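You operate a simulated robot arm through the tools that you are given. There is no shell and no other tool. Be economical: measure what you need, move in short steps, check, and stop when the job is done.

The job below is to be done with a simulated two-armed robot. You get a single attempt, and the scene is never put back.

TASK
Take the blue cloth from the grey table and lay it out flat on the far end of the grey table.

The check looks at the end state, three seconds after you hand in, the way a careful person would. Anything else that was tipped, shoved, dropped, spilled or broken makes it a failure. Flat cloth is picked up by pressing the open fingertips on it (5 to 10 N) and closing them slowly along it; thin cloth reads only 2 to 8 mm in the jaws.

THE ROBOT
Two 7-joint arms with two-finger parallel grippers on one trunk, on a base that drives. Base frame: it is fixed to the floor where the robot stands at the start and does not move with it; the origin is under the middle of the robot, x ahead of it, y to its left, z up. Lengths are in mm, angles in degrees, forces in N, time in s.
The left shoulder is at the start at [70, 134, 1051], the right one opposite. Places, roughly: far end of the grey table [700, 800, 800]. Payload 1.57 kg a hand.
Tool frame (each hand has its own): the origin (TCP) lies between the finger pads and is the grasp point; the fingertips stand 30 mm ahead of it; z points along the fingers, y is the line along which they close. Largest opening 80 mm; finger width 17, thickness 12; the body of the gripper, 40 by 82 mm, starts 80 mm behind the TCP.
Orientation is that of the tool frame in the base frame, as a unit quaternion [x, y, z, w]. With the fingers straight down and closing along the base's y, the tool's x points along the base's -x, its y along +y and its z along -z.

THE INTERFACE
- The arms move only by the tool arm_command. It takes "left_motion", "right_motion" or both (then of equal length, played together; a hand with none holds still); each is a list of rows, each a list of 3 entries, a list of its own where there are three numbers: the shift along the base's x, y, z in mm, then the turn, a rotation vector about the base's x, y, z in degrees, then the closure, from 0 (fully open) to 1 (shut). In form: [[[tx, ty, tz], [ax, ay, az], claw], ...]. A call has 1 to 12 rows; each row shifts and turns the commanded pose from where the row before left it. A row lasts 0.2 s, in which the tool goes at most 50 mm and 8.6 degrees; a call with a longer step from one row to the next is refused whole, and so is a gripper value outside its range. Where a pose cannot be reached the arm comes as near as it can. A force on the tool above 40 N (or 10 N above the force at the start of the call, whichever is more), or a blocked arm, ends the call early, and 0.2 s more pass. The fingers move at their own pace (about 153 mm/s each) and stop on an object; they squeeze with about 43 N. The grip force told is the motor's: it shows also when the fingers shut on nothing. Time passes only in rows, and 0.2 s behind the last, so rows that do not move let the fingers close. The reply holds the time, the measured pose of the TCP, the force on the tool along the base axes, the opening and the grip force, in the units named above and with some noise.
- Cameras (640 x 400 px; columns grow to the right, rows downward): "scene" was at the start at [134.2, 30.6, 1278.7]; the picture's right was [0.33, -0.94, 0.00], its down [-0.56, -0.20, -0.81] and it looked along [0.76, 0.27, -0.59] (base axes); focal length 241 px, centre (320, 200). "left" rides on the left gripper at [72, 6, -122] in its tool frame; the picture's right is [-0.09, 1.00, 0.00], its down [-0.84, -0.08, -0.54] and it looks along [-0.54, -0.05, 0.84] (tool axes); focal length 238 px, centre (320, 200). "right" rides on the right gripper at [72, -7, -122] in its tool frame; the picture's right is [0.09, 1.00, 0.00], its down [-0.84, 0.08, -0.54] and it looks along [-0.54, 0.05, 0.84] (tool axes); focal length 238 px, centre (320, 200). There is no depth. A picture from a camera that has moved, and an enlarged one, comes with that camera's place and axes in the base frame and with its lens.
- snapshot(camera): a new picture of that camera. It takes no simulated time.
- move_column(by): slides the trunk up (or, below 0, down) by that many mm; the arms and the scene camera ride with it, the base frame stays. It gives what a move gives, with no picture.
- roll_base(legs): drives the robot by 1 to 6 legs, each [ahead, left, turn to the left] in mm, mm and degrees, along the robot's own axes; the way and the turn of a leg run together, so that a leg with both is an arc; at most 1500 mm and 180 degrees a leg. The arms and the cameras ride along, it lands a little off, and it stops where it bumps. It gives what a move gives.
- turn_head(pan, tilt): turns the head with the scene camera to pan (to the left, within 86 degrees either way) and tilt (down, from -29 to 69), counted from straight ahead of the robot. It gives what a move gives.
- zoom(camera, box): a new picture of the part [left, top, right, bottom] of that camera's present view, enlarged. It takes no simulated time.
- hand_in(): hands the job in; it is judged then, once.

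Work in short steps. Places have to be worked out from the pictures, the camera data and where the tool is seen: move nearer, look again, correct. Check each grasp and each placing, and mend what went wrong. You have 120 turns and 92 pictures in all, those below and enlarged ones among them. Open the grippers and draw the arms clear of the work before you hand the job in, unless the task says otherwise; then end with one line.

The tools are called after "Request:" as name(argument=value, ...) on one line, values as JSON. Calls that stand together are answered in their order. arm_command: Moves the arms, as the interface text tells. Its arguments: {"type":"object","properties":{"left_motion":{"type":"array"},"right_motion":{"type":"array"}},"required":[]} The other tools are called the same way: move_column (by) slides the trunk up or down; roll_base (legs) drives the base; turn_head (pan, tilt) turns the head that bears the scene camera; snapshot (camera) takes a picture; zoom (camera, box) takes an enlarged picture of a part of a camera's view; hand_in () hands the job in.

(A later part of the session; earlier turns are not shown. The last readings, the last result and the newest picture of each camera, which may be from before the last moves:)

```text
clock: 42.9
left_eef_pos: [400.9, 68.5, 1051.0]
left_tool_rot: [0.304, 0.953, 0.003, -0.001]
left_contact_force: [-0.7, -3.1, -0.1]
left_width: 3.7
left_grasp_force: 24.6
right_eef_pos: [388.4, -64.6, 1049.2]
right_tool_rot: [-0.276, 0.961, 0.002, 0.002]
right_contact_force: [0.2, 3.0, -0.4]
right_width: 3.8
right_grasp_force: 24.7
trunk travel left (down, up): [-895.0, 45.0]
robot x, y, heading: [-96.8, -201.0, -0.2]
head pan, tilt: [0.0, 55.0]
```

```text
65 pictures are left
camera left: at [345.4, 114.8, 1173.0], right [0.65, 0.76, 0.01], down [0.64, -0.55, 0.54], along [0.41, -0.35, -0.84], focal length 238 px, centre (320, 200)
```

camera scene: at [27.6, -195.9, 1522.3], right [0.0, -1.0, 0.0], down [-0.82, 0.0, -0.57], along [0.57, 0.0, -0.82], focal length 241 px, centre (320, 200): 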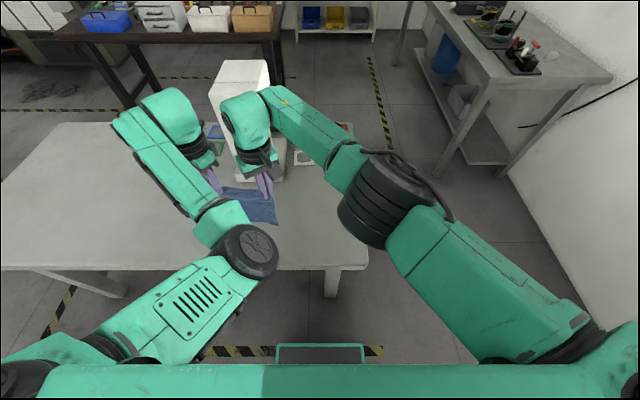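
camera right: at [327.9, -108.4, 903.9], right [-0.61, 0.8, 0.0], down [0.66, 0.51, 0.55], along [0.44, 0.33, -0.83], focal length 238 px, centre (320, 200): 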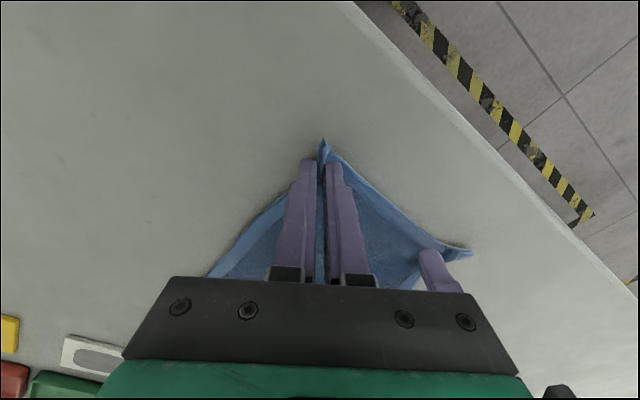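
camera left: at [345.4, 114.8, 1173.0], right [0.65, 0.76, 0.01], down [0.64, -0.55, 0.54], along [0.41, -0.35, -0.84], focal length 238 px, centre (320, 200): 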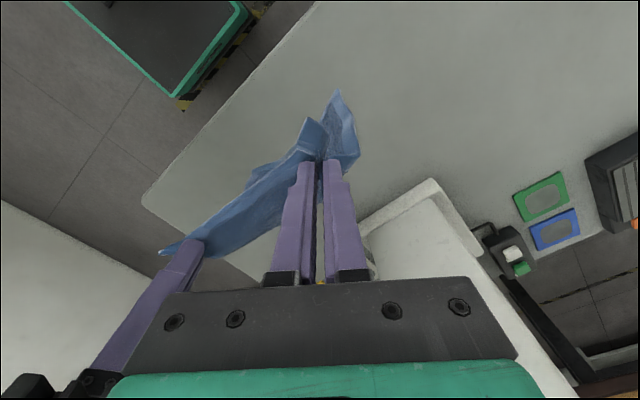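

The cloth hangs freely about 50 mm clear of the table. I'll drive left 800 mm along the table (the path is free), then check.

Request:
roll_base(legs=[[0, 400, 0], [0, 400, 0]])

Request:
turn_head(pan=20, tilt=50)

Request:
snapshot(camera="scene")

Request:
snapshot(camera="left")

```text
clock: 47.5
left_eef_pos: [400.7, 867.3, 1050.9]
left_tool_rot: [0.306, 0.952, 0.004, 0.0]
left_contact_force: [-0.4, -2.9, 0.0]
left_width: 3.9
left_grasp_force: 25.3
right_eef_pos: [387.7, 735.7, 1051.8]
right_tool_rot: [-0.275, 0.961, 0.001, 0.003]
right_contact_force: [0.5, 2.7, -0.4]
right_width: 4.1
right_grasp_force: 24.8
trunk travel left (down, up): [-895.0, 45.0]
robot x, y, heading: [-93.1, 609.5, 0.1]
head pan, tilt: [0.0, 55.0]
```

```text
clock: 48.3
left_eef_pos: [400.7, 871.0, 1051.5]
left_tool_rot: [0.304, 0.953, 0.004, -0.001]
left_contact_force: [-0.4, -4.7, -0.6]
left_width: 3.8
left_grasp_force: 24.4
right_eef_pos: [388.6, 737.0, 1051.1]
right_tool_rot: [-0.275, 0.962, 0.001, 0.004]
right_contact_force: [0.7, 4.3, 0.7]
right_width: 4.3
right_grasp_force: 24.1
trunk travel left (down, up): [-895.0, 45.0]
robot x, y, heading: [-96.3, 605.5, 0.1]
head pan, tilt: [20.0, 50.0]
```

```text
64 pictures are left
camera scene: at [27.4, 633.2, 1528.8], right [0.34, -0.94, 0.0], down [-0.72, -0.26, -0.64], along [0.6, 0.22, -0.77], focal length 241 px, centre (320, 200)
```

scene: 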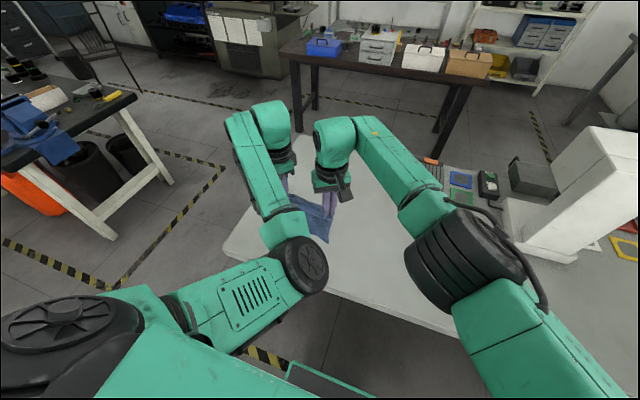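

```text
63 pictures are left
camera left: at [345.6, 917.6, 1173.4], right [0.65, 0.76, 0.01], down [0.64, -0.55, 0.54], along [0.41, -0.35, -0.84], focal length 238 px, centre (320, 200)
```

left: 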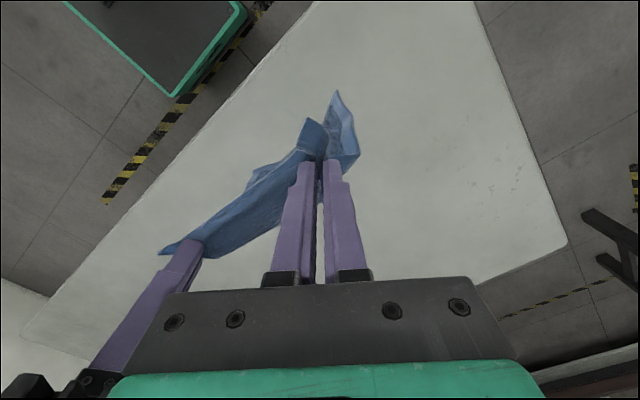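

Target area is clear; the table end edge is at y≈1115 and the cloth hangs at y≈715–895. The base front has room (stays short of the table), so I'll drive ahead 140 and extend the arms 40 mm forward.

Request:
roll_base(legs=[[140, 0, 0]])

Request:
arm_command(left_motion=[[[10, 0, 0], [0, 0, 0], 1], [[10, 0, 0], [0, 0, 0], 1], [[10, 0, 0], [0, 0, 0], 1], [[10, 0, 0], [0, 0, 0], 1], [[0, 0, 0], [0, 0, 0], 1]], right_motion=[[[10, 0, 0], [0, 0, 0], 1], [[10, 0, 0], [0, 0, 0], 1], [[10, 0, 0], [0, 0, 0], 1], [[10, 0, 0], [0, 0, 0], 1], [[0, 0, 0], [0, 0, 0], 1]])

Request:
snapshot(camera="scene")

```text
clock: 49.7
left_eef_pos: [537.8, 871.1, 1052.2]
left_tool_rot: [0.304, 0.953, 0.004, 0.001]
left_contact_force: [-0.3, -4.2, 0.4]
left_width: 3.8
left_grasp_force: 24.8
right_eef_pos: [525.5, 737.3, 1051.8]
right_tool_rot: [-0.276, 0.961, 0.002, 0.004]
right_contact_force: [0.8, 4.7, -0.2]
right_width: 4.4
right_grasp_force: 24.9
trunk travel left (down, up): [-895.0, 45.0]
robot x, y, heading: [45.2, 606.3, 0.1]
head pan, tilt: [20.0, 50.0]
```

```text
clock: 50.9
left_eef_pos: [578.0, 868.7, 1051.7]
left_tool_rot: [0.304, 0.953, 0.003, -0.001]
left_contact_force: [-2.7, -9.7, 1.1]
left_width: 4.3
left_grasp_force: 24.9
right_eef_pos: [526.1, 738.2, 1049.6]
right_tool_rot: [-0.276, 0.961, 0.002, 0.003]
right_contact_force: [4.3, 8.9, 0.4]
right_width: 4.6
right_grasp_force: 24.4
right hand out of reach, approached as far as the arm can: row 1, 2, 3, 4
trunk travel left (down, up): [-895.0, 45.0]
robot x, y, heading: [41.6, 605.7, -0.1]
head pan, tilt: [20.0, 50.0]
```

```text
62 pictures are left
camera scene: at [166.6, 632.3, 1528.9], right [0.34, -0.94, 0.0], down [-0.72, -0.26, -0.64], along [0.6, 0.22, -0.77], focal length 241 px, centre (320, 200)
```

scene: 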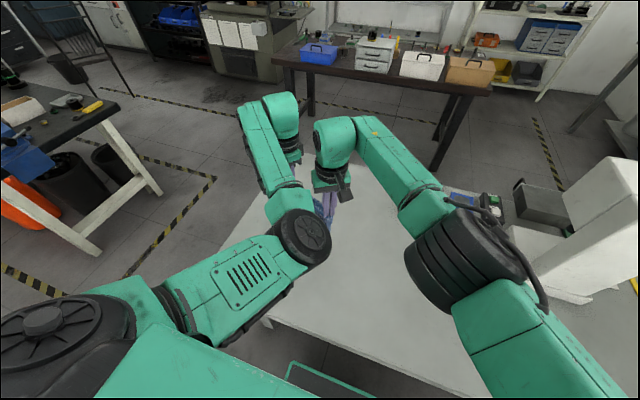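

The right arm can't extend, so I return the left to match, then lower the trunk until the free edge just touches.

Request:
arm_command(left_motion=[[[-10, 0, 0], [0, 0, 0], 1], [[-10, 0, 0], [0, 0, 0], 1], [[-10, 0, 0], [0, 0, 0], 1], [[-10, 0, 0], [0, 0, 0], 1], [[0, 0, 0], [0, 0, 0], 1]])

Request:
move_column(by=-70)

Request:
snapshot(camera="left")

Request:
snapshot(camera="right")

```text
clock: 52.1
left_eef_pos: [540.1, 874.8, 1054.5]
left_tool_rot: [0.3, 0.954, 0.008, 0.001]
left_contact_force: [-0.5, -7.4, -1.4]
left_width: 3.7
left_grasp_force: 24.3
right_eef_pos: [527.8, 737.2, 1050.7]
right_tool_rot: [-0.276, 0.961, 0.001, 0.001]
right_contact_force: [0.3, 7.0, 0.7]
right_width: 4.2
right_grasp_force: 24.9
trunk travel left (down, up): [-895.0, 45.0]
robot x, y, heading: [42.8, 604.7, 0.0]
head pan, tilt: [20.0, 50.0]
```

```text
clock: 53.1
left_eef_pos: [539.6, 875.5, 980.4]
left_tool_rot: [0.3, 0.954, 0.007, -0.003]
left_contact_force: [0.0, -8.7, 0.1]
left_width: 4.0
left_grasp_force: 24.5
right_eef_pos: [526.7, 737.6, 980.6]
right_tool_rot: [-0.275, 0.961, 0.002, 0.003]
right_contact_force: [-0.1, 8.0, 0.1]
right_width: 4.3
right_grasp_force: 24.7
trunk travel left (down, up): [-825.0, 115.0]
robot x, y, heading: [44.0, 605.8, -0.1]
head pan, tilt: [20.0, 50.0]
```

```text
61 pictures are left
camera left: at [483.4, 920.8, 1104.2], right [0.65, 0.76, 0.01], down [0.64, -0.55, 0.53], along [0.42, -0.34, -0.85], focal length 238 px, centre (320, 200)
```

left: 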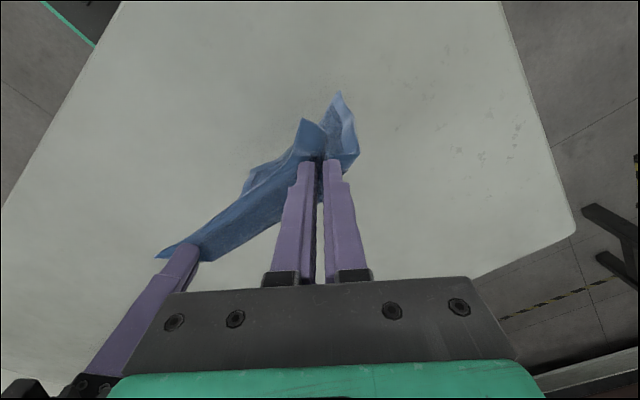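

```text
60 pictures are left
camera right: at [470.2, 693.9, 1102.3], right [-0.61, 0.8, 0.0], down [0.67, 0.51, 0.55], along [0.44, 0.33, -0.84], focal length 238 px, centre (320, 200)
```

right: 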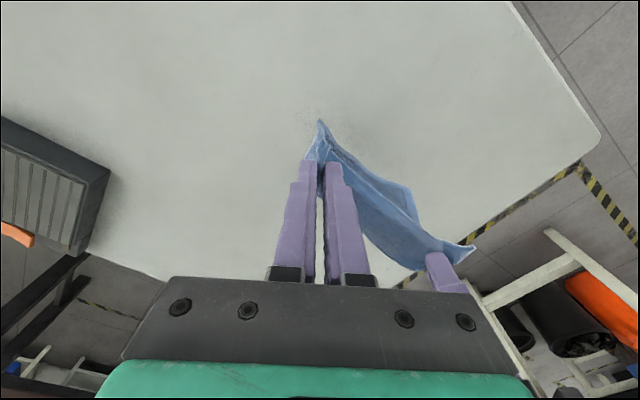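

The edge should now be about at the table. Lower and retreat alternately so that the free edge trails away from the robot.

Request:
move_column(by=-25)

Request:
roll_base(legs=[[-40, 0, 0]])

Request:
snapshot(camera="left")

Request:
snapshot(camera="right")

```text
clock: 53.9
left_eef_pos: [539.5, 876.7, 956.6]
left_tool_rot: [0.299, 0.954, 0.007, -0.002]
left_contact_force: [-0.5, -8.8, 0.7]
left_width: 3.9
left_grasp_force: 25.2
right_eef_pos: [528.8, 737.9, 956.0]
right_tool_rot: [-0.276, 0.961, 0.002, 0.004]
right_contact_force: [0.1, 9.0, 0.1]
right_width: 4.2
right_grasp_force: 24.5
trunk travel left (down, up): [-800.0, 140.0]
robot x, y, heading: [42.6, 605.7, -0.3]
head pan, tilt: [20.0, 50.0]
```

```text
clock: 54.7
left_eef_pos: [503.8, 877.4, 953.5]
left_tool_rot: [0.3, 0.954, 0.007, -0.004]
left_contact_force: [0.4, -8.5, -0.2]
left_width: 4.0
left_grasp_force: 25.0
right_eef_pos: [492.8, 737.5, 952.4]
right_tool_rot: [-0.275, 0.961, 0.002, 0.0]
right_contact_force: [0.8, 8.1, -0.6]
right_width: 4.3
right_grasp_force: 25.1
trunk travel left (down, up): [-800.0, 140.0]
robot x, y, heading: [0.5, 602.8, -0.1]
head pan, tilt: [20.0, 50.0]
```

```text
59 pictures are left
camera left: at [448.9, 921.2, 1076.4], right [0.65, 0.76, 0.01], down [0.64, -0.55, 0.53], along [0.41, -0.34, -0.85], focal length 238 px, centre (320, 200)
```

left: 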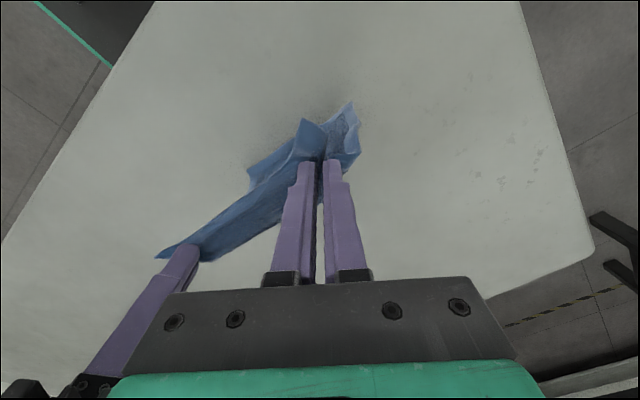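

```text
58 pictures are left
camera right: at [435.9, 694.0, 1074.7], right [-0.6, 0.8, 0.0], down [0.67, 0.51, 0.54], along [0.43, 0.33, -0.84], focal length 238 px, centre (320, 200)
```

right: 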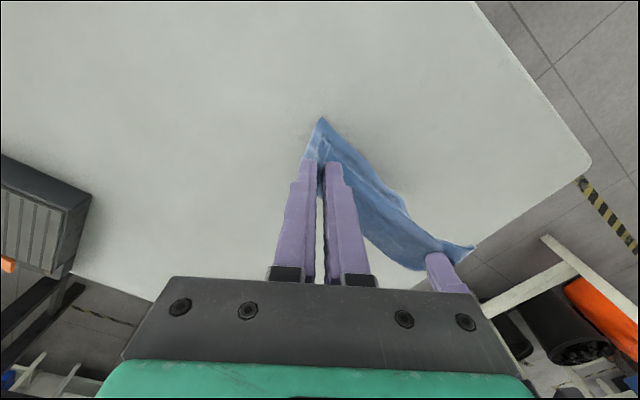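

Still nearly vertical; the edge is only just touching. Continue lowering with retreat.

Request:
move_column(by=-25)

Request:
roll_base(legs=[[-35, 0, 0]])

Request:
snapshot(camera="left")

Request:
snapshot(camera="scene")

```text
clock: 55.5
left_eef_pos: [498.3, 877.4, 932.9]
left_tool_rot: [0.3, 0.954, 0.008, -0.002]
left_contact_force: [0.0, -9.1, 0.1]
left_width: 3.9
left_grasp_force: 24.2
right_eef_pos: [487.8, 737.8, 930.9]
right_tool_rot: [-0.275, 0.961, 0.002, 0.003]
right_contact_force: [0.5, 10.2, -0.5]
right_width: 4.0
right_grasp_force: 25.0
trunk travel left (down, up): [-775.0, 165.0]
robot x, y, heading: [3.7, 605.2, -0.2]
head pan, tilt: [20.0, 50.0]
```

```text
clock: 56.3
left_eef_pos: [467.9, 875.8, 927.6]
left_tool_rot: [0.3, 0.954, 0.007, -0.003]
left_contact_force: [0.7, -10.4, -0.3]
left_width: 4.0
left_grasp_force: 25.2
right_eef_pos: [456.5, 737.1, 928.1]
right_tool_rot: [-0.275, 0.961, 0.002, 0.0]
right_contact_force: [0.8, 10.0, -0.1]
right_width: 4.3
right_grasp_force: 24.5
trunk travel left (down, up): [-775.0, 165.0]
robot x, y, heading: [-33.8, 600.7, -0.3]
head pan, tilt: [20.0, 50.0]
```

```text
57 pictures are left
camera left: at [413.1, 921.7, 1051.8], right [0.65, 0.76, 0.01], down [0.64, -0.55, 0.53], along [0.41, -0.34, -0.85], focal length 238 px, centre (320, 200)
```

left: 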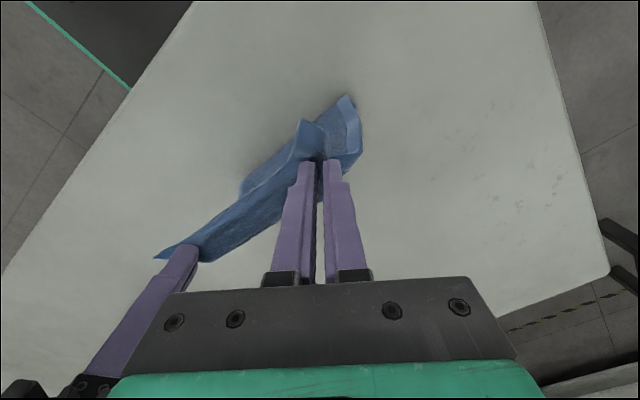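

```text
56 pictures are left
camera scene: at [98.5, 632.8, 1408.1], right [0.34, -0.94, 0.0], down [-0.72, -0.26, -0.64], along [0.6, 0.22, -0.77], focal length 241 px, centre (320, 200)
```

scene: 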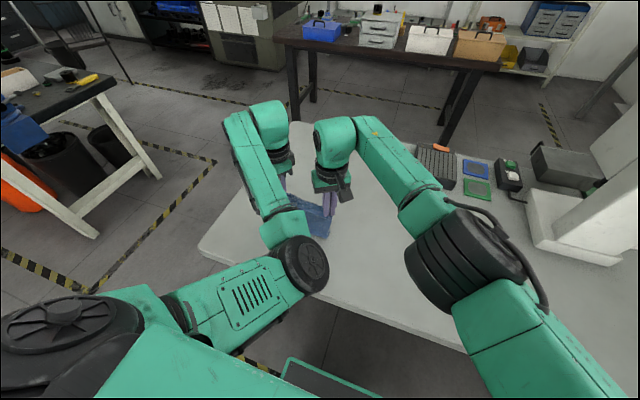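

The edge seems to be only barely reaching the table at this height, and I've used retreat too early. Raise a bit, go forward again 80, and come back down to this height.

Request:
move_column(by=40)

Request:
roll_base(legs=[[85, 0, 0]])

Request:
move_column(by=-55)

Request:
roll_base(legs=[[-20, 0, 0]])

Request:
snapshot(camera="left")

Request:
zoom(camera="scene", box=[220, 120, 420, 280])

```text
clock: 57.1
left_eef_pos: [463.9, 877.1, 971.0]
left_tool_rot: [0.3, 0.954, 0.008, -0.001]
left_contact_force: [-1.1, -10.3, -0.4]
left_width: 4.0
left_grasp_force: 24.1
right_eef_pos: [452.0, 737.7, 971.1]
right_tool_rot: [-0.276, 0.961, 0.002, 0.003]
right_contact_force: [0.6, 10.5, 0.2]
right_width: 4.0
right_grasp_force: 24.7
trunk travel left (down, up): [-815.0, 125.0]
robot x, y, heading: [-30.1, 602.3, -0.1]
head pan, tilt: [20.0, 50.0]
```

```text
clock: 58.2
left_eef_pos: [547.6, 875.2, 973.0]
left_tool_rot: [0.3, 0.954, 0.008, -0.002]
left_contact_force: [0.8, -9.7, 0.2]
left_width: 3.7
left_grasp_force: 24.5
right_eef_pos: [536.9, 735.9, 971.1]
right_tool_rot: [-0.274, 0.962, 0.002, 0.004]
right_contact_force: [0.3, 9.5, -0.2]
right_width: 4.2
right_grasp_force: 24.5
trunk travel left (down, up): [-815.0, 125.0]
robot x, y, heading: [54.6, 604.8, -0.1]
head pan, tilt: [20.0, 50.0]
```

```text
clock: 59.2
left_eef_pos: [549.8, 876.6, 917.0]
left_tool_rot: [0.301, 0.954, 0.009, 0.0]
left_contact_force: [-0.1, -9.8, -0.7]
left_width: 3.8
left_grasp_force: 24.4
right_eef_pos: [539.7, 737.8, 915.6]
right_tool_rot: [-0.274, 0.962, 0.002, 0.003]
right_contact_force: [0.4, 9.4, -0.3]
right_width: 4.2
right_grasp_force: 24.9
trunk travel left (down, up): [-760.0, 180.0]
robot x, y, heading: [55.9, 604.0, -0.3]
head pan, tilt: [20.0, 50.0]
```

```text
clock: 60.0
left_eef_pos: [532.9, 876.2, 914.6]
left_tool_rot: [0.301, 0.954, 0.008, -0.004]
left_contact_force: [0.2, -10.4, -0.6]
left_width: 4.1
left_grasp_force: 25.3
right_eef_pos: [522.2, 737.5, 914.2]
right_tool_rot: [-0.275, 0.962, 0.003, 0.001]
right_contact_force: [0.4, 9.5, 0.3]
right_width: 4.3
right_grasp_force: 25.2
trunk travel left (down, up): [-760.0, 180.0]
robot x, y, heading: [32.7, 600.3, -0.3]
head pan, tilt: [20.0, 50.0]
```

```text
55 pictures are left
camera left: at [478.2, 921.5, 1037.5], right [0.65, 0.76, 0.01], down [0.64, -0.55, 0.53], along [0.41, -0.34, -0.85], focal length 238 px, centre (320, 200)
```

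left: 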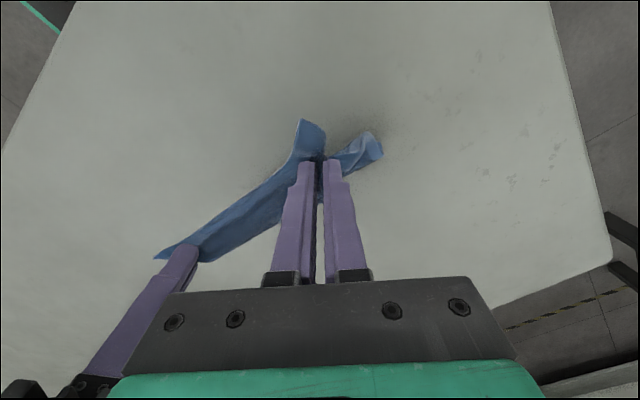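

```text
2.50 times, centred on (320, 200) of scene
camera zoom: at [162.9, 632.5, 1393.3], right [0.34, -0.94, 0.0], down [-0.72, -0.26, -0.64], along [0.6, 0.22, -0.77], focal length 602 px, centre (320, 200)
```

zoom: 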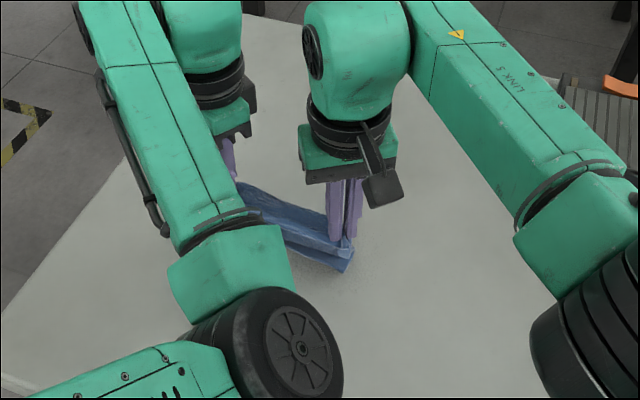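

Now the free edge touches and trails away from the robot as wanted. Continue lowering and retreating.

Request:
move_column(by=-30)

Request:
roll_base(legs=[[-40, 0, 0]])

Request:
move_column(by=-30)

Request:
roll_base(legs=[[-35, 0, 0]])

Request:
snapshot(camera="left")

Request:
snapshot(camera="right")

Request:
zoom(camera="scene", box=[220, 120, 420, 280])

```text
clock: 60.7
left_eef_pos: [529.4, 876.3, 884.9]
left_tool_rot: [0.301, 0.954, 0.009, -0.001]
left_contact_force: [-0.5, -10.0, -0.2]
left_width: 3.8
left_grasp_force: 24.5
right_eef_pos: [518.1, 737.7, 886.7]
right_tool_rot: [-0.275, 0.961, 0.003, 0.004]
right_contact_force: [-0.1, 9.4, 0.3]
right_width: 4.3
right_grasp_force: 24.4
trunk travel left (down, up): [-730.0, 210.0]
robot x, y, heading: [30.8, 606.0, -0.3]
head pan, tilt: [20.0, 50.0]
```

```text
clock: 61.6
left_eef_pos: [492.5, 876.5, 884.8]
left_tool_rot: [0.3, 0.954, 0.008, -0.004]
left_contact_force: [0.3, -11.2, -0.8]
left_width: 4.0
left_grasp_force: 24.6
right_eef_pos: [480.8, 736.4, 884.0]
right_tool_rot: [-0.274, 0.962, 0.003, 0.001]
right_contact_force: [-0.3, 10.4, 0.4]
right_width: 4.2
right_grasp_force: 25.0
trunk travel left (down, up): [-730.0, 210.0]
robot x, y, heading: [-5.5, 602.8, -0.2]
head pan, tilt: [20.0, 50.0]
```

```text
clock: 62.4
left_eef_pos: [489.0, 877.5, 857.4]
left_tool_rot: [0.3, 0.954, 0.008, -0.001]
left_contact_force: [-0.3, -9.3, -0.7]
left_width: 3.9
left_grasp_force: 25.1
right_eef_pos: [477.6, 737.9, 857.3]
right_tool_rot: [-0.276, 0.961, 0.003, 0.004]
right_contact_force: [0.8, 8.7, 0.5]
right_width: 4.1
right_grasp_force: 24.9
trunk travel left (down, up): [-700.0, 240.0]
robot x, y, heading: [-4.7, 604.6, -0.2]
head pan, tilt: [20.0, 50.0]
```

```text
clock: 63.2
left_eef_pos: [458.0, 876.7, 855.0]
left_tool_rot: [0.299, 0.954, 0.008, -0.004]
left_contact_force: [0.2, -10.7, -0.5]
left_width: 3.8
left_grasp_force: 24.7
right_eef_pos: [445.7, 737.3, 854.3]
right_tool_rot: [-0.274, 0.962, 0.003, 0.002]
right_contact_force: [0.0, 10.3, -0.8]
right_width: 4.1
right_grasp_force: 25.0
trunk travel left (down, up): [-700.0, 240.0]
robot x, y, heading: [-43.4, 603.2, -0.1]
head pan, tilt: [20.0, 50.0]
```

```text
53 pictures are left
camera left: at [401.8, 922.1, 977.9], right [0.65, 0.76, 0.01], down [0.64, -0.55, 0.53], along [0.41, -0.34, -0.85], focal length 238 px, centre (320, 200)
```

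left: 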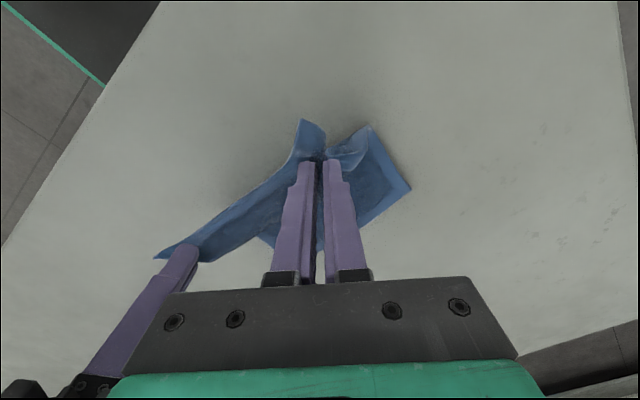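

```text
52 pictures are left
camera right: at [388.5, 694.0, 975.8], right [-0.6, 0.8, 0.0], down [0.67, 0.5, 0.55], along [0.43, 0.33, -0.84], focal length 238 px, centre (320, 200)
```

right: 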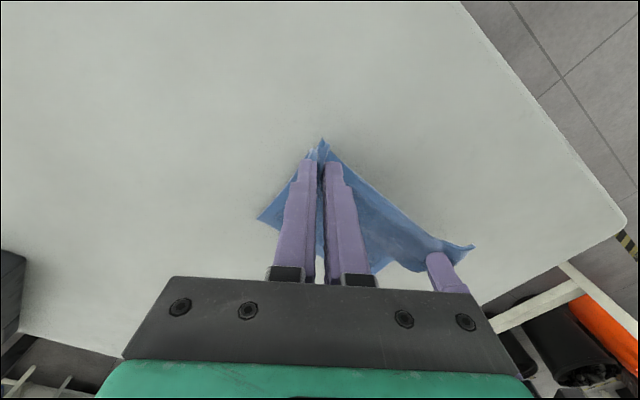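

```text
2.50 times, centred on (320, 200) of scene
camera zoom: at [86.2, 632.9, 1333.4], right [0.34, -0.94, 0.0], down [-0.72, -0.26, -0.64], along [0.6, 0.22, -0.77], focal length 602 px, centre (320, 200)
```

zoom: 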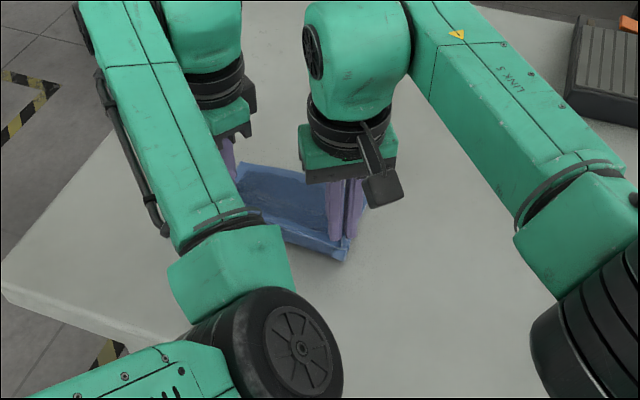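

The cloth is laying out well. Continue down to nearly table level with a final pull.

Request:
move_column(by=-40)

Request:
roll_base(legs=[[-22, 0, 0]])

Request:
move_column(by=-26)

Request:
roll_base(legs=[[-20, 0, 0]])

Request:
snapshot(camera="left")

Request:
snapshot(camera="right")

Request:
zoom(camera="scene", box=[220, 120, 420, 280])

```text
clock: 64.0
left_eef_pos: [454.6, 876.3, 817.1]
left_tool_rot: [0.3, 0.954, 0.007, -0.002]
left_contact_force: [-0.5, -9.9, 0.0]
left_width: 3.9
left_grasp_force: 25.0
right_eef_pos: [444.0, 737.6, 815.9]
right_tool_rot: [-0.275, 0.962, 0.003, 0.003]
right_contact_force: [-0.1, 9.6, 0.2]
right_width: 4.0
right_grasp_force: 25.2
trunk travel left (down, up): [-660.0, 280.0]
robot x, y, heading: [-44.7, 604.0, -0.2]
head pan, tilt: [20.0, 50.0]
```

```text
clock: 64.8
left_eef_pos: [434.5, 877.2, 815.5]
left_tool_rot: [0.3, 0.954, 0.007, -0.003]
left_contact_force: [0.8, -10.1, 1.2]
left_width: 3.8
left_grasp_force: 24.8
right_eef_pos: [423.6, 738.1, 814.1]
right_tool_rot: [-0.274, 0.962, 0.003, 0.002]
right_contact_force: [0.0, 10.0, 0.0]
right_width: 4.3
right_grasp_force: 24.6
trunk travel left (down, up): [-660.0, 280.0]
robot x, y, heading: [-63.0, 605.3, 0.0]
head pan, tilt: [20.0, 50.0]
```

```text
clock: 65.6
left_eef_pos: [432.7, 877.8, 791.3]
left_tool_rot: [0.3, 0.954, 0.008, -0.001]
left_contact_force: [0.3, -9.0, -0.3]
left_width: 3.9
left_grasp_force: 24.4
right_eef_pos: [421.0, 737.0, 790.1]
right_tool_rot: [-0.275, 0.962, 0.003, 0.003]
right_contact_force: [0.2, 9.2, 0.8]
right_width: 4.2
right_grasp_force: 25.2
trunk travel left (down, up): [-634.0, 306.0]
robot x, y, heading: [-61.3, 605.3, -0.3]
head pan, tilt: [20.0, 50.0]
```

```text
clock: 66.4
left_eef_pos: [414.4, 876.9, 788.8]
left_tool_rot: [0.301, 0.954, 0.008, -0.003]
left_contact_force: [-0.2, -9.6, 0.4]
left_width: 3.8
left_grasp_force: 24.8
right_eef_pos: [403.3, 737.9, 789.0]
right_tool_rot: [-0.273, 0.962, 0.004, 0.002]
right_contact_force: [0.0, 9.4, 0.2]
right_width: 4.1
right_grasp_force: 24.7
trunk travel left (down, up): [-634.0, 306.0]
robot x, y, heading: [-83.3, 606.7, -0.4]
head pan, tilt: [20.0, 50.0]
```

```text
50 pictures are left
camera left: at [359.0, 921.9, 912.4], right [0.65, 0.76, 0.01], down [0.64, -0.55, 0.53], along [0.41, -0.34, -0.85], focal length 238 px, centre (320, 200)
```

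left: 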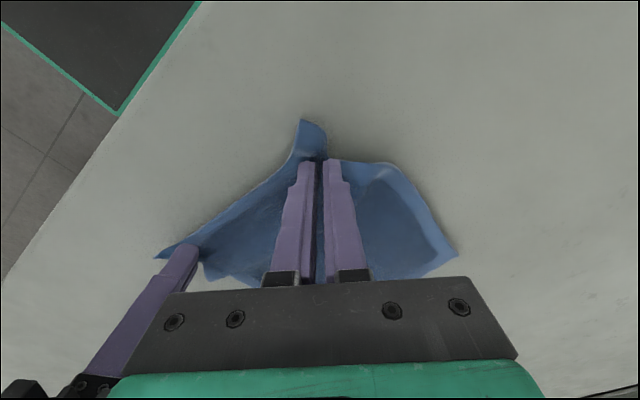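

```text
49 pictures are left
camera right: at [345.5, 693.8, 910.4], right [-0.6, 0.8, 0.0], down [0.67, 0.5, 0.55], along [0.43, 0.33, -0.84], focal length 238 px, centre (320, 200)
```

right: 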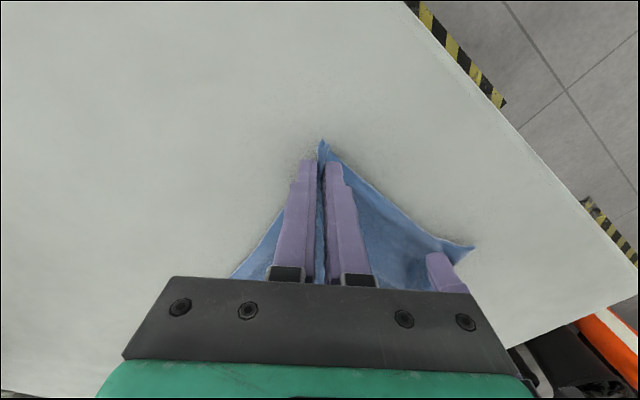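

```text
2.50 times, centred on (320, 200) of scene
camera zoom: at [42.7, 632.8, 1267.6], right [0.34, -0.94, 0.0], down [-0.72, -0.26, -0.64], along [0.6, 0.22, -0.77], focal length 602 px, centre (320, 200)
```

zoom: 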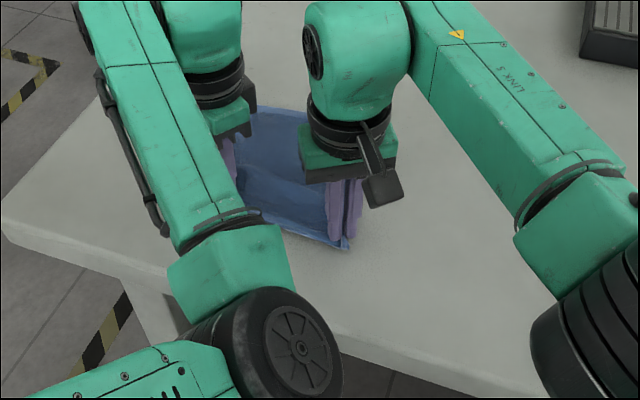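

The cloth is spread with tips ~6 mm above the table. Lower until light contact, then open gradually so the pinched folds spread out.

Request:
arm_command(left_motion=[[[0, 0, -2], [0, 0, 0], 1], [[0, 0, -2], [0, 0, 0], 1], [[0, 0, -1], [0, 0, 0], 1], [[0, 0, 0], [0, 0, 0], 0.95], [[0, 0, 0], [0, 0, 0], 0.9], [[0, 0, 0], [0, 0, 0], 0.85], [[0, 0, 0], [0, 0, 0], 0.8], [[0, 0, 0], [0, 0, 0], 0.75], [[0, 0, 0], [0, 0, 0], 0.7], [[0, 0, 0], [0, 0, 0], 0.65], [[0, 0, 0], [0, 0, 0], 0.6]], right_motion=[[[0, 0, -2], [0, 0, 0], 1], [[0, 0, -2], [0, 0, 0], 1], [[0, 0, -1], [0, 0, 0], 1], [[0, 0, 0], [0, 0, 0], 0.95], [[0, 0, 0], [0, 0, 0], 0.9], [[0, 0, 0], [0, 0, 0], 0.85], [[0, 0, 0], [0, 0, 0], 0.8], [[0, 0, 0], [0, 0, 0], 0.75], [[0, 0, 0], [0, 0, 0], 0.7], [[0, 0, 0], [0, 0, 0], 0.65], [[0, 0, 0], [0, 0, 0], 0.6]])

Request:
snapshot(camera="left")

Request:
snapshot(camera="right")

```text
clock: 68.8
left_eef_pos: [412.5, 882.8, 785.4]
left_tool_rot: [0.297, 0.955, 0.012, -0.003]
left_contact_force: [-0.5, 0.8, -0.3]
left_width: 31.5
left_grasp_force: 0.0
right_eef_pos: [401.3, 736.7, 784.7]
right_tool_rot: [-0.275, 0.961, 0.003, 0.004]
right_contact_force: [0.2, 0.0, 1.2]
right_width: 31.9
right_grasp_force: 0.1
trunk travel left (down, up): [-634.0, 306.0]
robot x, y, heading: [-83.5, 604.2, -0.1]
head pan, tilt: [20.0, 50.0]
```

```text
47 pictures are left
camera left: at [357.0, 925.5, 909.1], right [0.64, 0.77, 0.02], down [0.64, -0.55, 0.53], along [0.42, -0.33, -0.85], focal length 238 px, centre (320, 200)
```

left: 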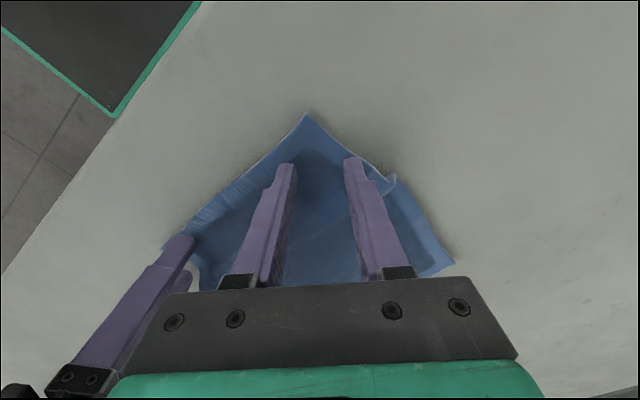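

```text
46 pictures are left
camera right: at [344.1, 693.4, 906.2], right [-0.6, 0.8, 0.0], down [0.67, 0.5, 0.55], along [0.44, 0.33, -0.84], focal length 238 px, centre (320, 200)
```

right: 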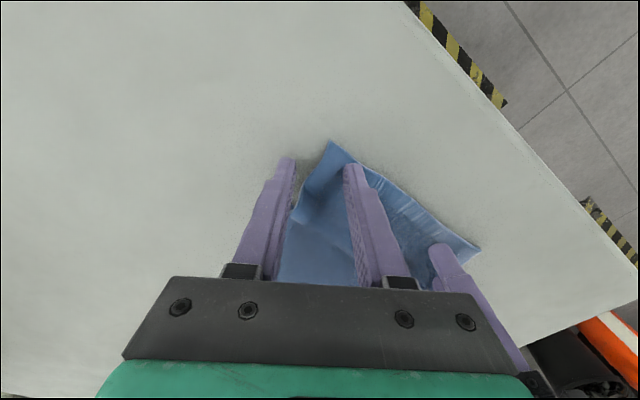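

Released. I'll lift the hands straight up with the trunk, then look.

Request:
move_column(by=200)

Request:
snapshot(camera="left")

Request:
snapshot(camera="right")

```text
clock: 70.9
left_eef_pos: [412.8, 881.4, 986.2]
left_tool_rot: [0.296, 0.955, 0.011, -0.004]
left_contact_force: [-0.5, 0.1, -0.5]
left_width: 32.2
left_grasp_force: 0.0
right_eef_pos: [402.1, 737.5, 984.4]
right_tool_rot: [-0.274, 0.962, 0.003, 0.004]
right_contact_force: [-0.5, 0.6, 0.1]
right_width: 32.0
right_grasp_force: 0.1
trunk travel left (down, up): [-834.0, 106.0]
robot x, y, heading: [-83.0, 608.1, -0.3]
head pan, tilt: [20.0, 50.0]
```

```text
45 pictures are left
camera left: at [357.2, 925.7, 1109.0], right [0.64, 0.77, 0.02], down [0.64, -0.55, 0.53], along [0.42, -0.33, -0.85], focal length 238 px, centre (320, 200)
```

left: 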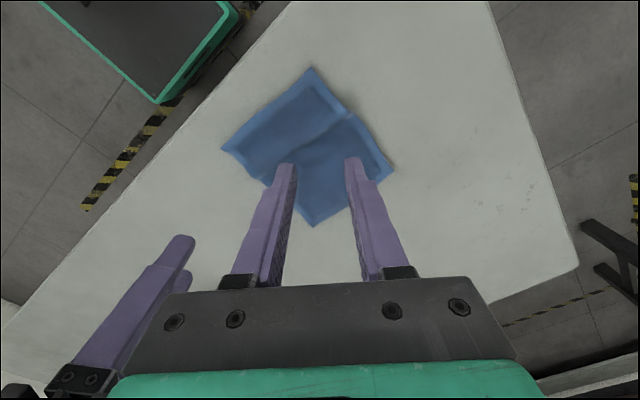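

```text
44 pictures are left
camera right: at [344.3, 693.4, 1106.1], right [-0.6, 0.8, 0.0], down [0.67, 0.5, 0.55], along [0.44, 0.33, -0.84], focal length 238 px, centre (320, 200)
```

right: 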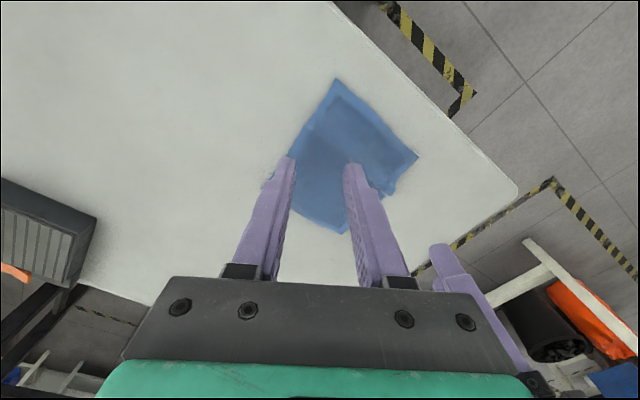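

It's down; I'll zoom in on the ridge near the left edge.

Request:
zoom(camera="left", box=[210, 55, 410, 235])

Request:
roll_base(legs=[[-200, 0, 0]])

Request:
turn_head(pan=15, tilt=45)

Request:
snapshot(camera="scene")

Request:
snapshot(camera="right")

Request:
snapshot(camera="left")

```text
2.22 times, centred on (310, 145) of left
camera zoom: at [357.2, 925.7, 1109.0], right [0.64, 0.77, 0.02], down [0.64, -0.55, 0.53], along [0.42, -0.33, -0.85], focal length 530 px, centre (342, 322)
```

zoom: 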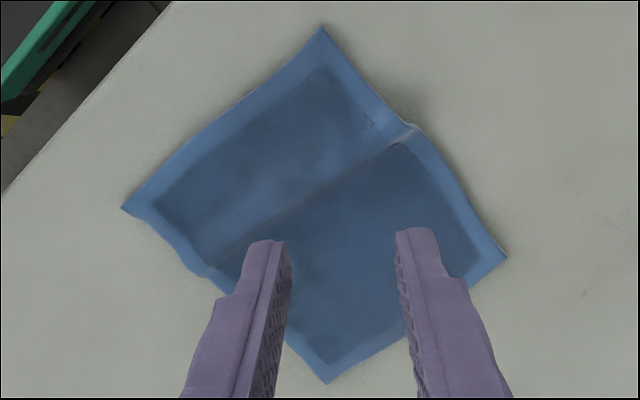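

```text
clock: 72.5
left_eef_pos: [215.8, 882.4, 985.5]
left_tool_rot: [0.299, 0.954, 0.011, -0.004]
left_contact_force: [-0.2, -0.8, 0.4]
left_width: 32.0
left_grasp_force: 0.1
right_eef_pos: [204.4, 737.1, 982.6]
right_tool_rot: [-0.273, 0.962, 0.003, 0.002]
right_contact_force: [0.2, 0.1, -0.4]
right_width: 32.0
right_grasp_force: 0.1
trunk travel left (down, up): [-834.0, 106.0]
robot x, y, heading: [-282.2, 603.8, -0.6]
head pan, tilt: [20.0, 50.0]
```

```text
clock: 73.2
left_eef_pos: [213.2, 882.0, 985.1]
left_tool_rot: [0.298, 0.954, 0.012, -0.002]
left_contact_force: [-0.3, -0.4, 0.2]
left_width: 31.9
left_grasp_force: 0.1
right_eef_pos: [201.6, 737.2, 985.0]
right_tool_rot: [-0.273, 0.962, 0.003, 0.005]
right_contact_force: [0.5, -0.4, 1.0]
right_width: 32.3
right_grasp_force: 0.0
trunk travel left (down, up): [-834.0, 106.0]
robot x, y, heading: [-282.1, 607.4, -0.3]
head pan, tilt: [15.0, 45.0]
```

```text
42 pictures are left
camera scene: at [-152.7, 627.9, 1474.7], right [0.25, -0.97, 0.0], down [-0.68, -0.18, -0.71], along [0.68, 0.18, -0.71], focal length 241 px, centre (320, 200)
```

scene: 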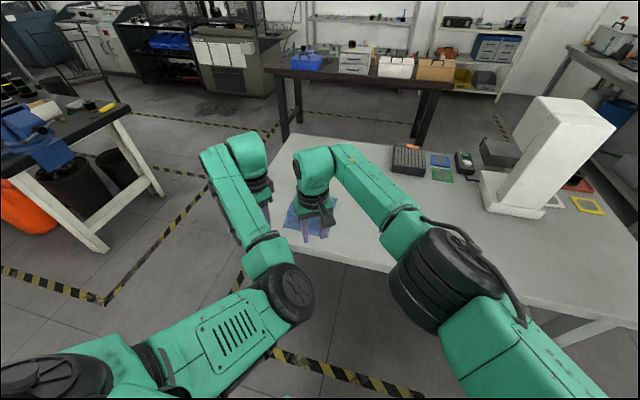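

```text
41 pictures are left
camera right: at [144.7, 693.1, 1106.2], right [-0.6, 0.8, 0.0], down [0.67, 0.5, 0.55], along [0.44, 0.33, -0.84], focal length 238 px, centre (320, 200)
```

right: 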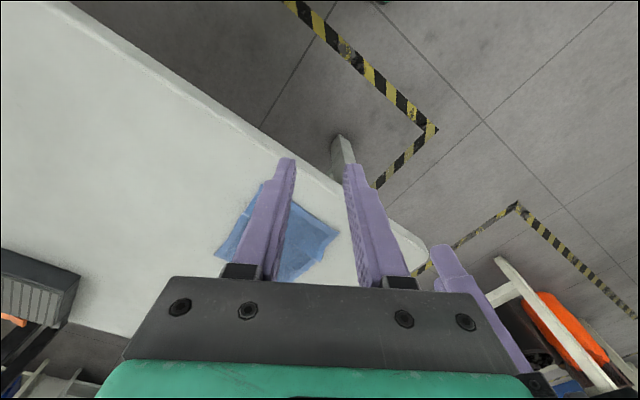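

```text
40 pictures are left
camera left: at [158.0, 926.3, 1109.5], right [0.64, 0.77, 0.02], down [0.64, -0.55, 0.53], along [0.42, -0.33, -0.85], focal length 238 px, centre (320, 200)
```

left: 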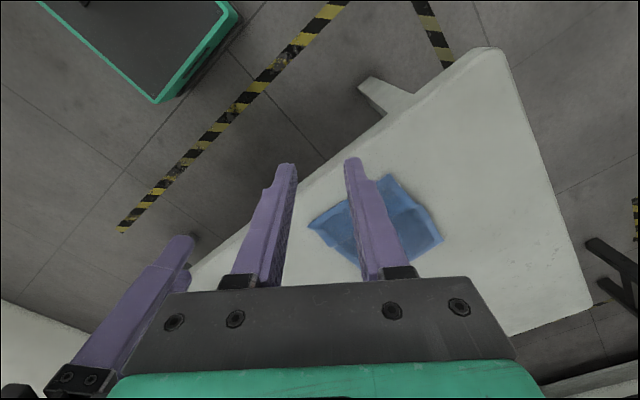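

There's a shallow ridge across the middle (x≈455), with the cloth ~12 mm short. I'll go back, press the fingertips lightly on the near strip and drag it a little toward the robot to smooth it.

Request:
roll_base(legs=[[208, 0, 0]])

Request:
move_column(by=-195)

Request:
snapshot(camera="left")

Request:
snapshot(camera="right")

```text
clock: 74.8
left_eef_pos: [416.0, 884.0, 987.0]
left_tool_rot: [0.294, 0.956, 0.012, -0.002]
left_contact_force: [-0.7, -0.3, 0.1]
left_width: 32.1
left_grasp_force: 0.1
right_eef_pos: [406.3, 738.4, 986.0]
right_tool_rot: [-0.277, 0.961, 0.003, 0.005]
right_contact_force: [-0.5, 0.2, 0.3]
right_width: 32.0
right_grasp_force: 0.1
trunk travel left (down, up): [-834.0, 106.0]
robot x, y, heading: [-79.1, 607.1, -0.1]
head pan, tilt: [15.0, 45.0]
```

```text
clock: 77.0
left_eef_pos: [418.4, 885.2, 790.8]
left_tool_rot: [0.295, 0.955, 0.012, -0.002]
left_contact_force: [-0.3, -0.4, -0.4]
left_width: 32.0
left_grasp_force: 0.1
right_eef_pos: [407.8, 739.1, 789.4]
right_tool_rot: [-0.275, 0.961, 0.002, 0.004]
right_contact_force: [0.2, -0.3, -0.4]
right_width: 32.1
right_grasp_force: 0.0
trunk travel left (down, up): [-639.0, 301.0]
robot x, y, heading: [-76.5, 608.0, -0.0]
head pan, tilt: [15.0, 45.0]
```

```text
39 pictures are left
camera left: at [362.0, 928.3, 914.6], right [0.64, 0.77, 0.02], down [0.65, -0.55, 0.53], along [0.42, -0.32, -0.85], focal length 238 px, centre (320, 200)
```

left: 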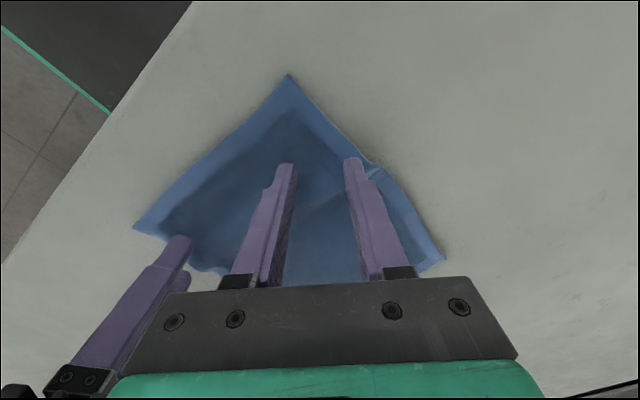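

```text
38 pictures are left
camera right: at [349.9, 694.9, 911.3], right [-0.61, 0.8, 0.0], down [0.67, 0.5, 0.55], along [0.44, 0.34, -0.84], focal length 238 px, centre (320, 200)
```

right: 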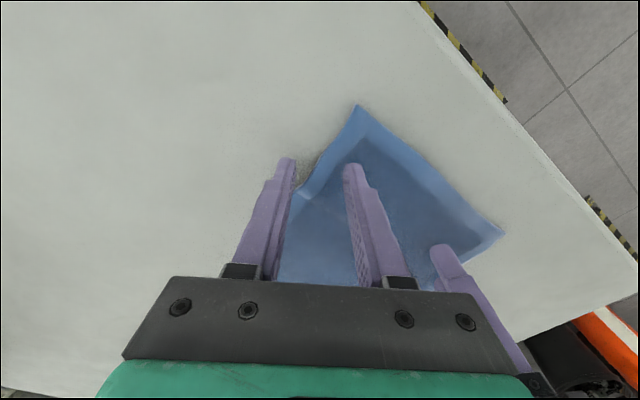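

I'll close the jaws in the air for compact pads, back up 12 mm to the near strip, and press.

Request:
arm_command(left_motion=[[[0, -5, 3], [0, 0, 0], 1], [[0, -5, 0], [0, 0, 0], 1], [[0, 0, 0], [0, 0, 0], 1]], right_motion=[[[0, 4, 3], [0, 0, 0], 1], [[0, 4, 0], [0, 0, 0], 1], [[0, 0, 0], [0, 0, 0], 1]])

Request:
roll_base(legs=[[-12, 0, 0]])

Request:
arm_command(left_motion=[[[0, 0, -3], [0, 0, 0], 1], [[0, 0, -3], [0, 0, 0], 1], [[0, 0, -2], [0, 0, 0], 1], [[0, 0, 0], [0, 0, 0], 1]], right_motion=[[[0, 0, -3], [0, 0, 0], 1], [[0, 0, -3], [0, 0, 0], 1], [[0, 0, -2], [0, 0, 0], 1], [[0, 0, 0], [0, 0, 0], 1]])

```text
clock: 77.8
left_eef_pos: [419.7, 880.9, 796.6]
left_tool_rot: [0.291, 0.957, 0.016, -0.001]
left_contact_force: [0.5, 0.4, 0.6]
left_width: 0.1
left_grasp_force: 21.1
right_eef_pos: [405.8, 742.0, 792.9]
right_tool_rot: [-0.275, 0.961, 0.004, 0.005]
right_contact_force: [0.3, -0.6, -0.3]
right_width: 2.2
right_grasp_force: 23.9
right hand out of reach, approached as far as the arm can: row 2
trunk travel left (down, up): [-639.0, 301.0]
robot x, y, heading: [-76.3, 605.6, -0.0]
head pan, tilt: [15.0, 45.0]
```

```text
clock: 78.5
left_eef_pos: [406.9, 880.4, 793.8]
left_tool_rot: [0.291, 0.957, 0.016, -0.004]
left_contact_force: [0.4, 0.2, 1.4]
left_width: 0.0
left_grasp_force: 21.3
right_eef_pos: [393.2, 741.3, 792.0]
right_tool_rot: [-0.276, 0.961, 0.004, 0.003]
right_contact_force: [-0.4, -0.2, -0.8]
right_width: 2.5
right_grasp_force: 23.8
trunk travel left (down, up): [-639.0, 301.0]
robot x, y, heading: [-88.9, 604.0, -0.2]
head pan, tilt: [15.0, 45.0]
```

```text
clock: 79.5
left_eef_pos: [405.2, 886.7, 788.2]
left_tool_rot: [0.288, 0.958, 0.02, -0.004]
left_contact_force: [-0.1, -0.8, 0.1]
left_width: 0.2
left_grasp_force: 22.0
right_eef_pos: [393.9, 742.1, 785.3]
right_tool_rot: [-0.276, 0.961, 0.004, 0.005]
right_contact_force: [0.2, -0.7, 1.1]
right_width: 2.3
right_grasp_force: 23.6
trunk travel left (down, up): [-639.0, 301.0]
robot x, y, heading: [-91.2, 606.1, 0.1]
head pan, tilt: [15.0, 45.0]
```

The right jaw reads 2.3 mm, so it may have caught the cloth's raised edge. Look.

Request:
snapshot(camera="right")

Request:
snapshot(camera="left")

```text
37 pictures are left
camera right: at [335.5, 697.1, 906.5], right [-0.61, 0.8, 0.0], down [0.66, 0.5, 0.55], along [0.44, 0.34, -0.83], focal length 238 px, centre (320, 200)
```

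right: 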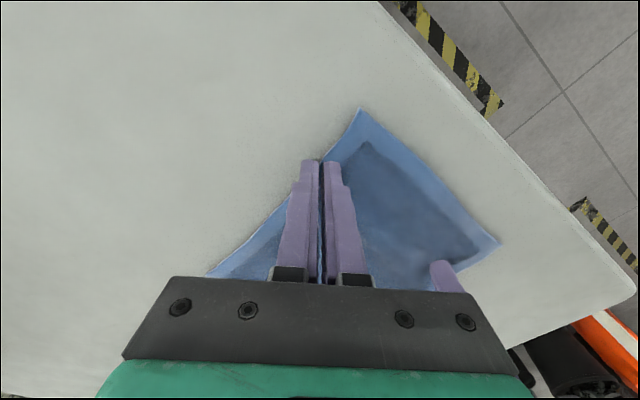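

```text
36 pictures are left
camera left: at [349.1, 927.2, 912.3], right [0.62, 0.78, 0.03], down [0.66, -0.55, 0.52], along [0.43, -0.3, -0.85], focal length 238 px, centre (320, 200)
```

left: 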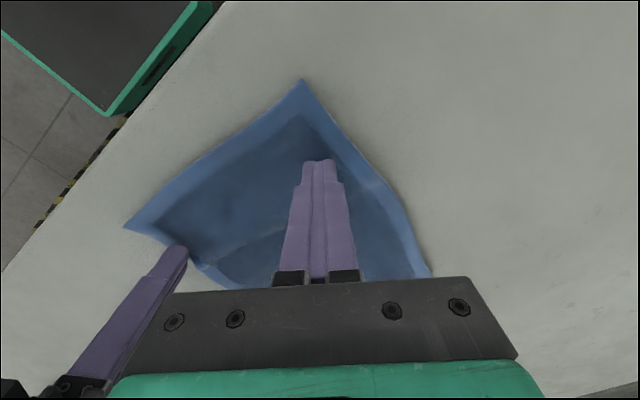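

The right jaw did catch the edge, and the 12 mm pull has mostly removed the ridge. I'll press the left down too and pull 8 mm more.

Request:
arm_command(left_motion=[[[0, 0, -2], [0, 0, 0], 1], [[0, 0, -2], [0, 0, 0], 1], [[0, 0, -1], [0, 0, 0], 1], [[0, 0, 0], [0, 0, 0], 1]])

Request:
roll_base(legs=[[-10, 0, 0]])

Request:
snapshot(camera="left")

```text
clock: 80.5
left_eef_pos: [406.4, 886.9, 785.3]
left_tool_rot: [0.286, 0.958, 0.021, -0.003]
left_contact_force: [1.0, 0.1, 0.3]
left_width: 0.0
left_grasp_force: 20.7
right_eef_pos: [393.0, 741.9, 785.8]
right_tool_rot: [-0.276, 0.961, 0.004, 0.006]
right_contact_force: [0.8, 0.4, 0.8]
right_width: 2.1
right_grasp_force: 23.5
trunk travel left (down, up): [-639.0, 301.0]
robot x, y, heading: [-92.2, 606.5, 0.2]
head pan, tilt: [15.0, 45.0]
```

```text
clock: 81.2
left_eef_pos: [397.1, 886.7, 784.5]
left_tool_rot: [0.287, 0.958, 0.022, -0.005]
left_contact_force: [0.7, -0.5, 1.6]
left_width: 0.0
left_grasp_force: 21.3
right_eef_pos: [383.6, 741.3, 784.8]
right_tool_rot: [-0.276, 0.961, 0.004, 0.005]
right_contact_force: [0.7, -0.6, 0.3]
right_width: 2.3
right_grasp_force: 23.9
trunk travel left (down, up): [-639.0, 301.0]
robot x, y, heading: [-97.7, 602.7, 0.3]
head pan, tilt: [15.0, 45.0]
```

```text
35 pictures are left
camera left: at [339.3, 926.6, 908.2], right [0.62, 0.78, 0.04], down [0.65, -0.55, 0.52], along [0.43, -0.3, -0.85], focal length 238 px, centre (320, 200)
```

left: 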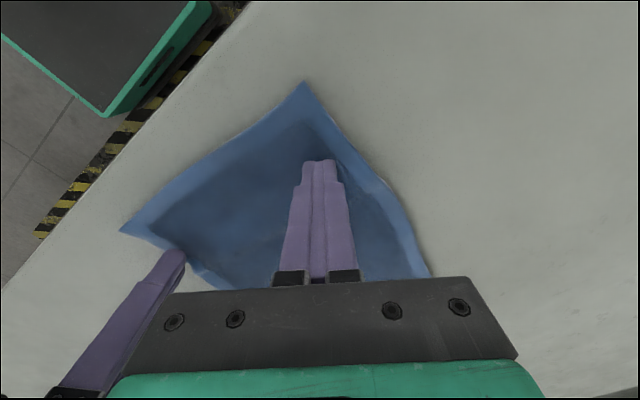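

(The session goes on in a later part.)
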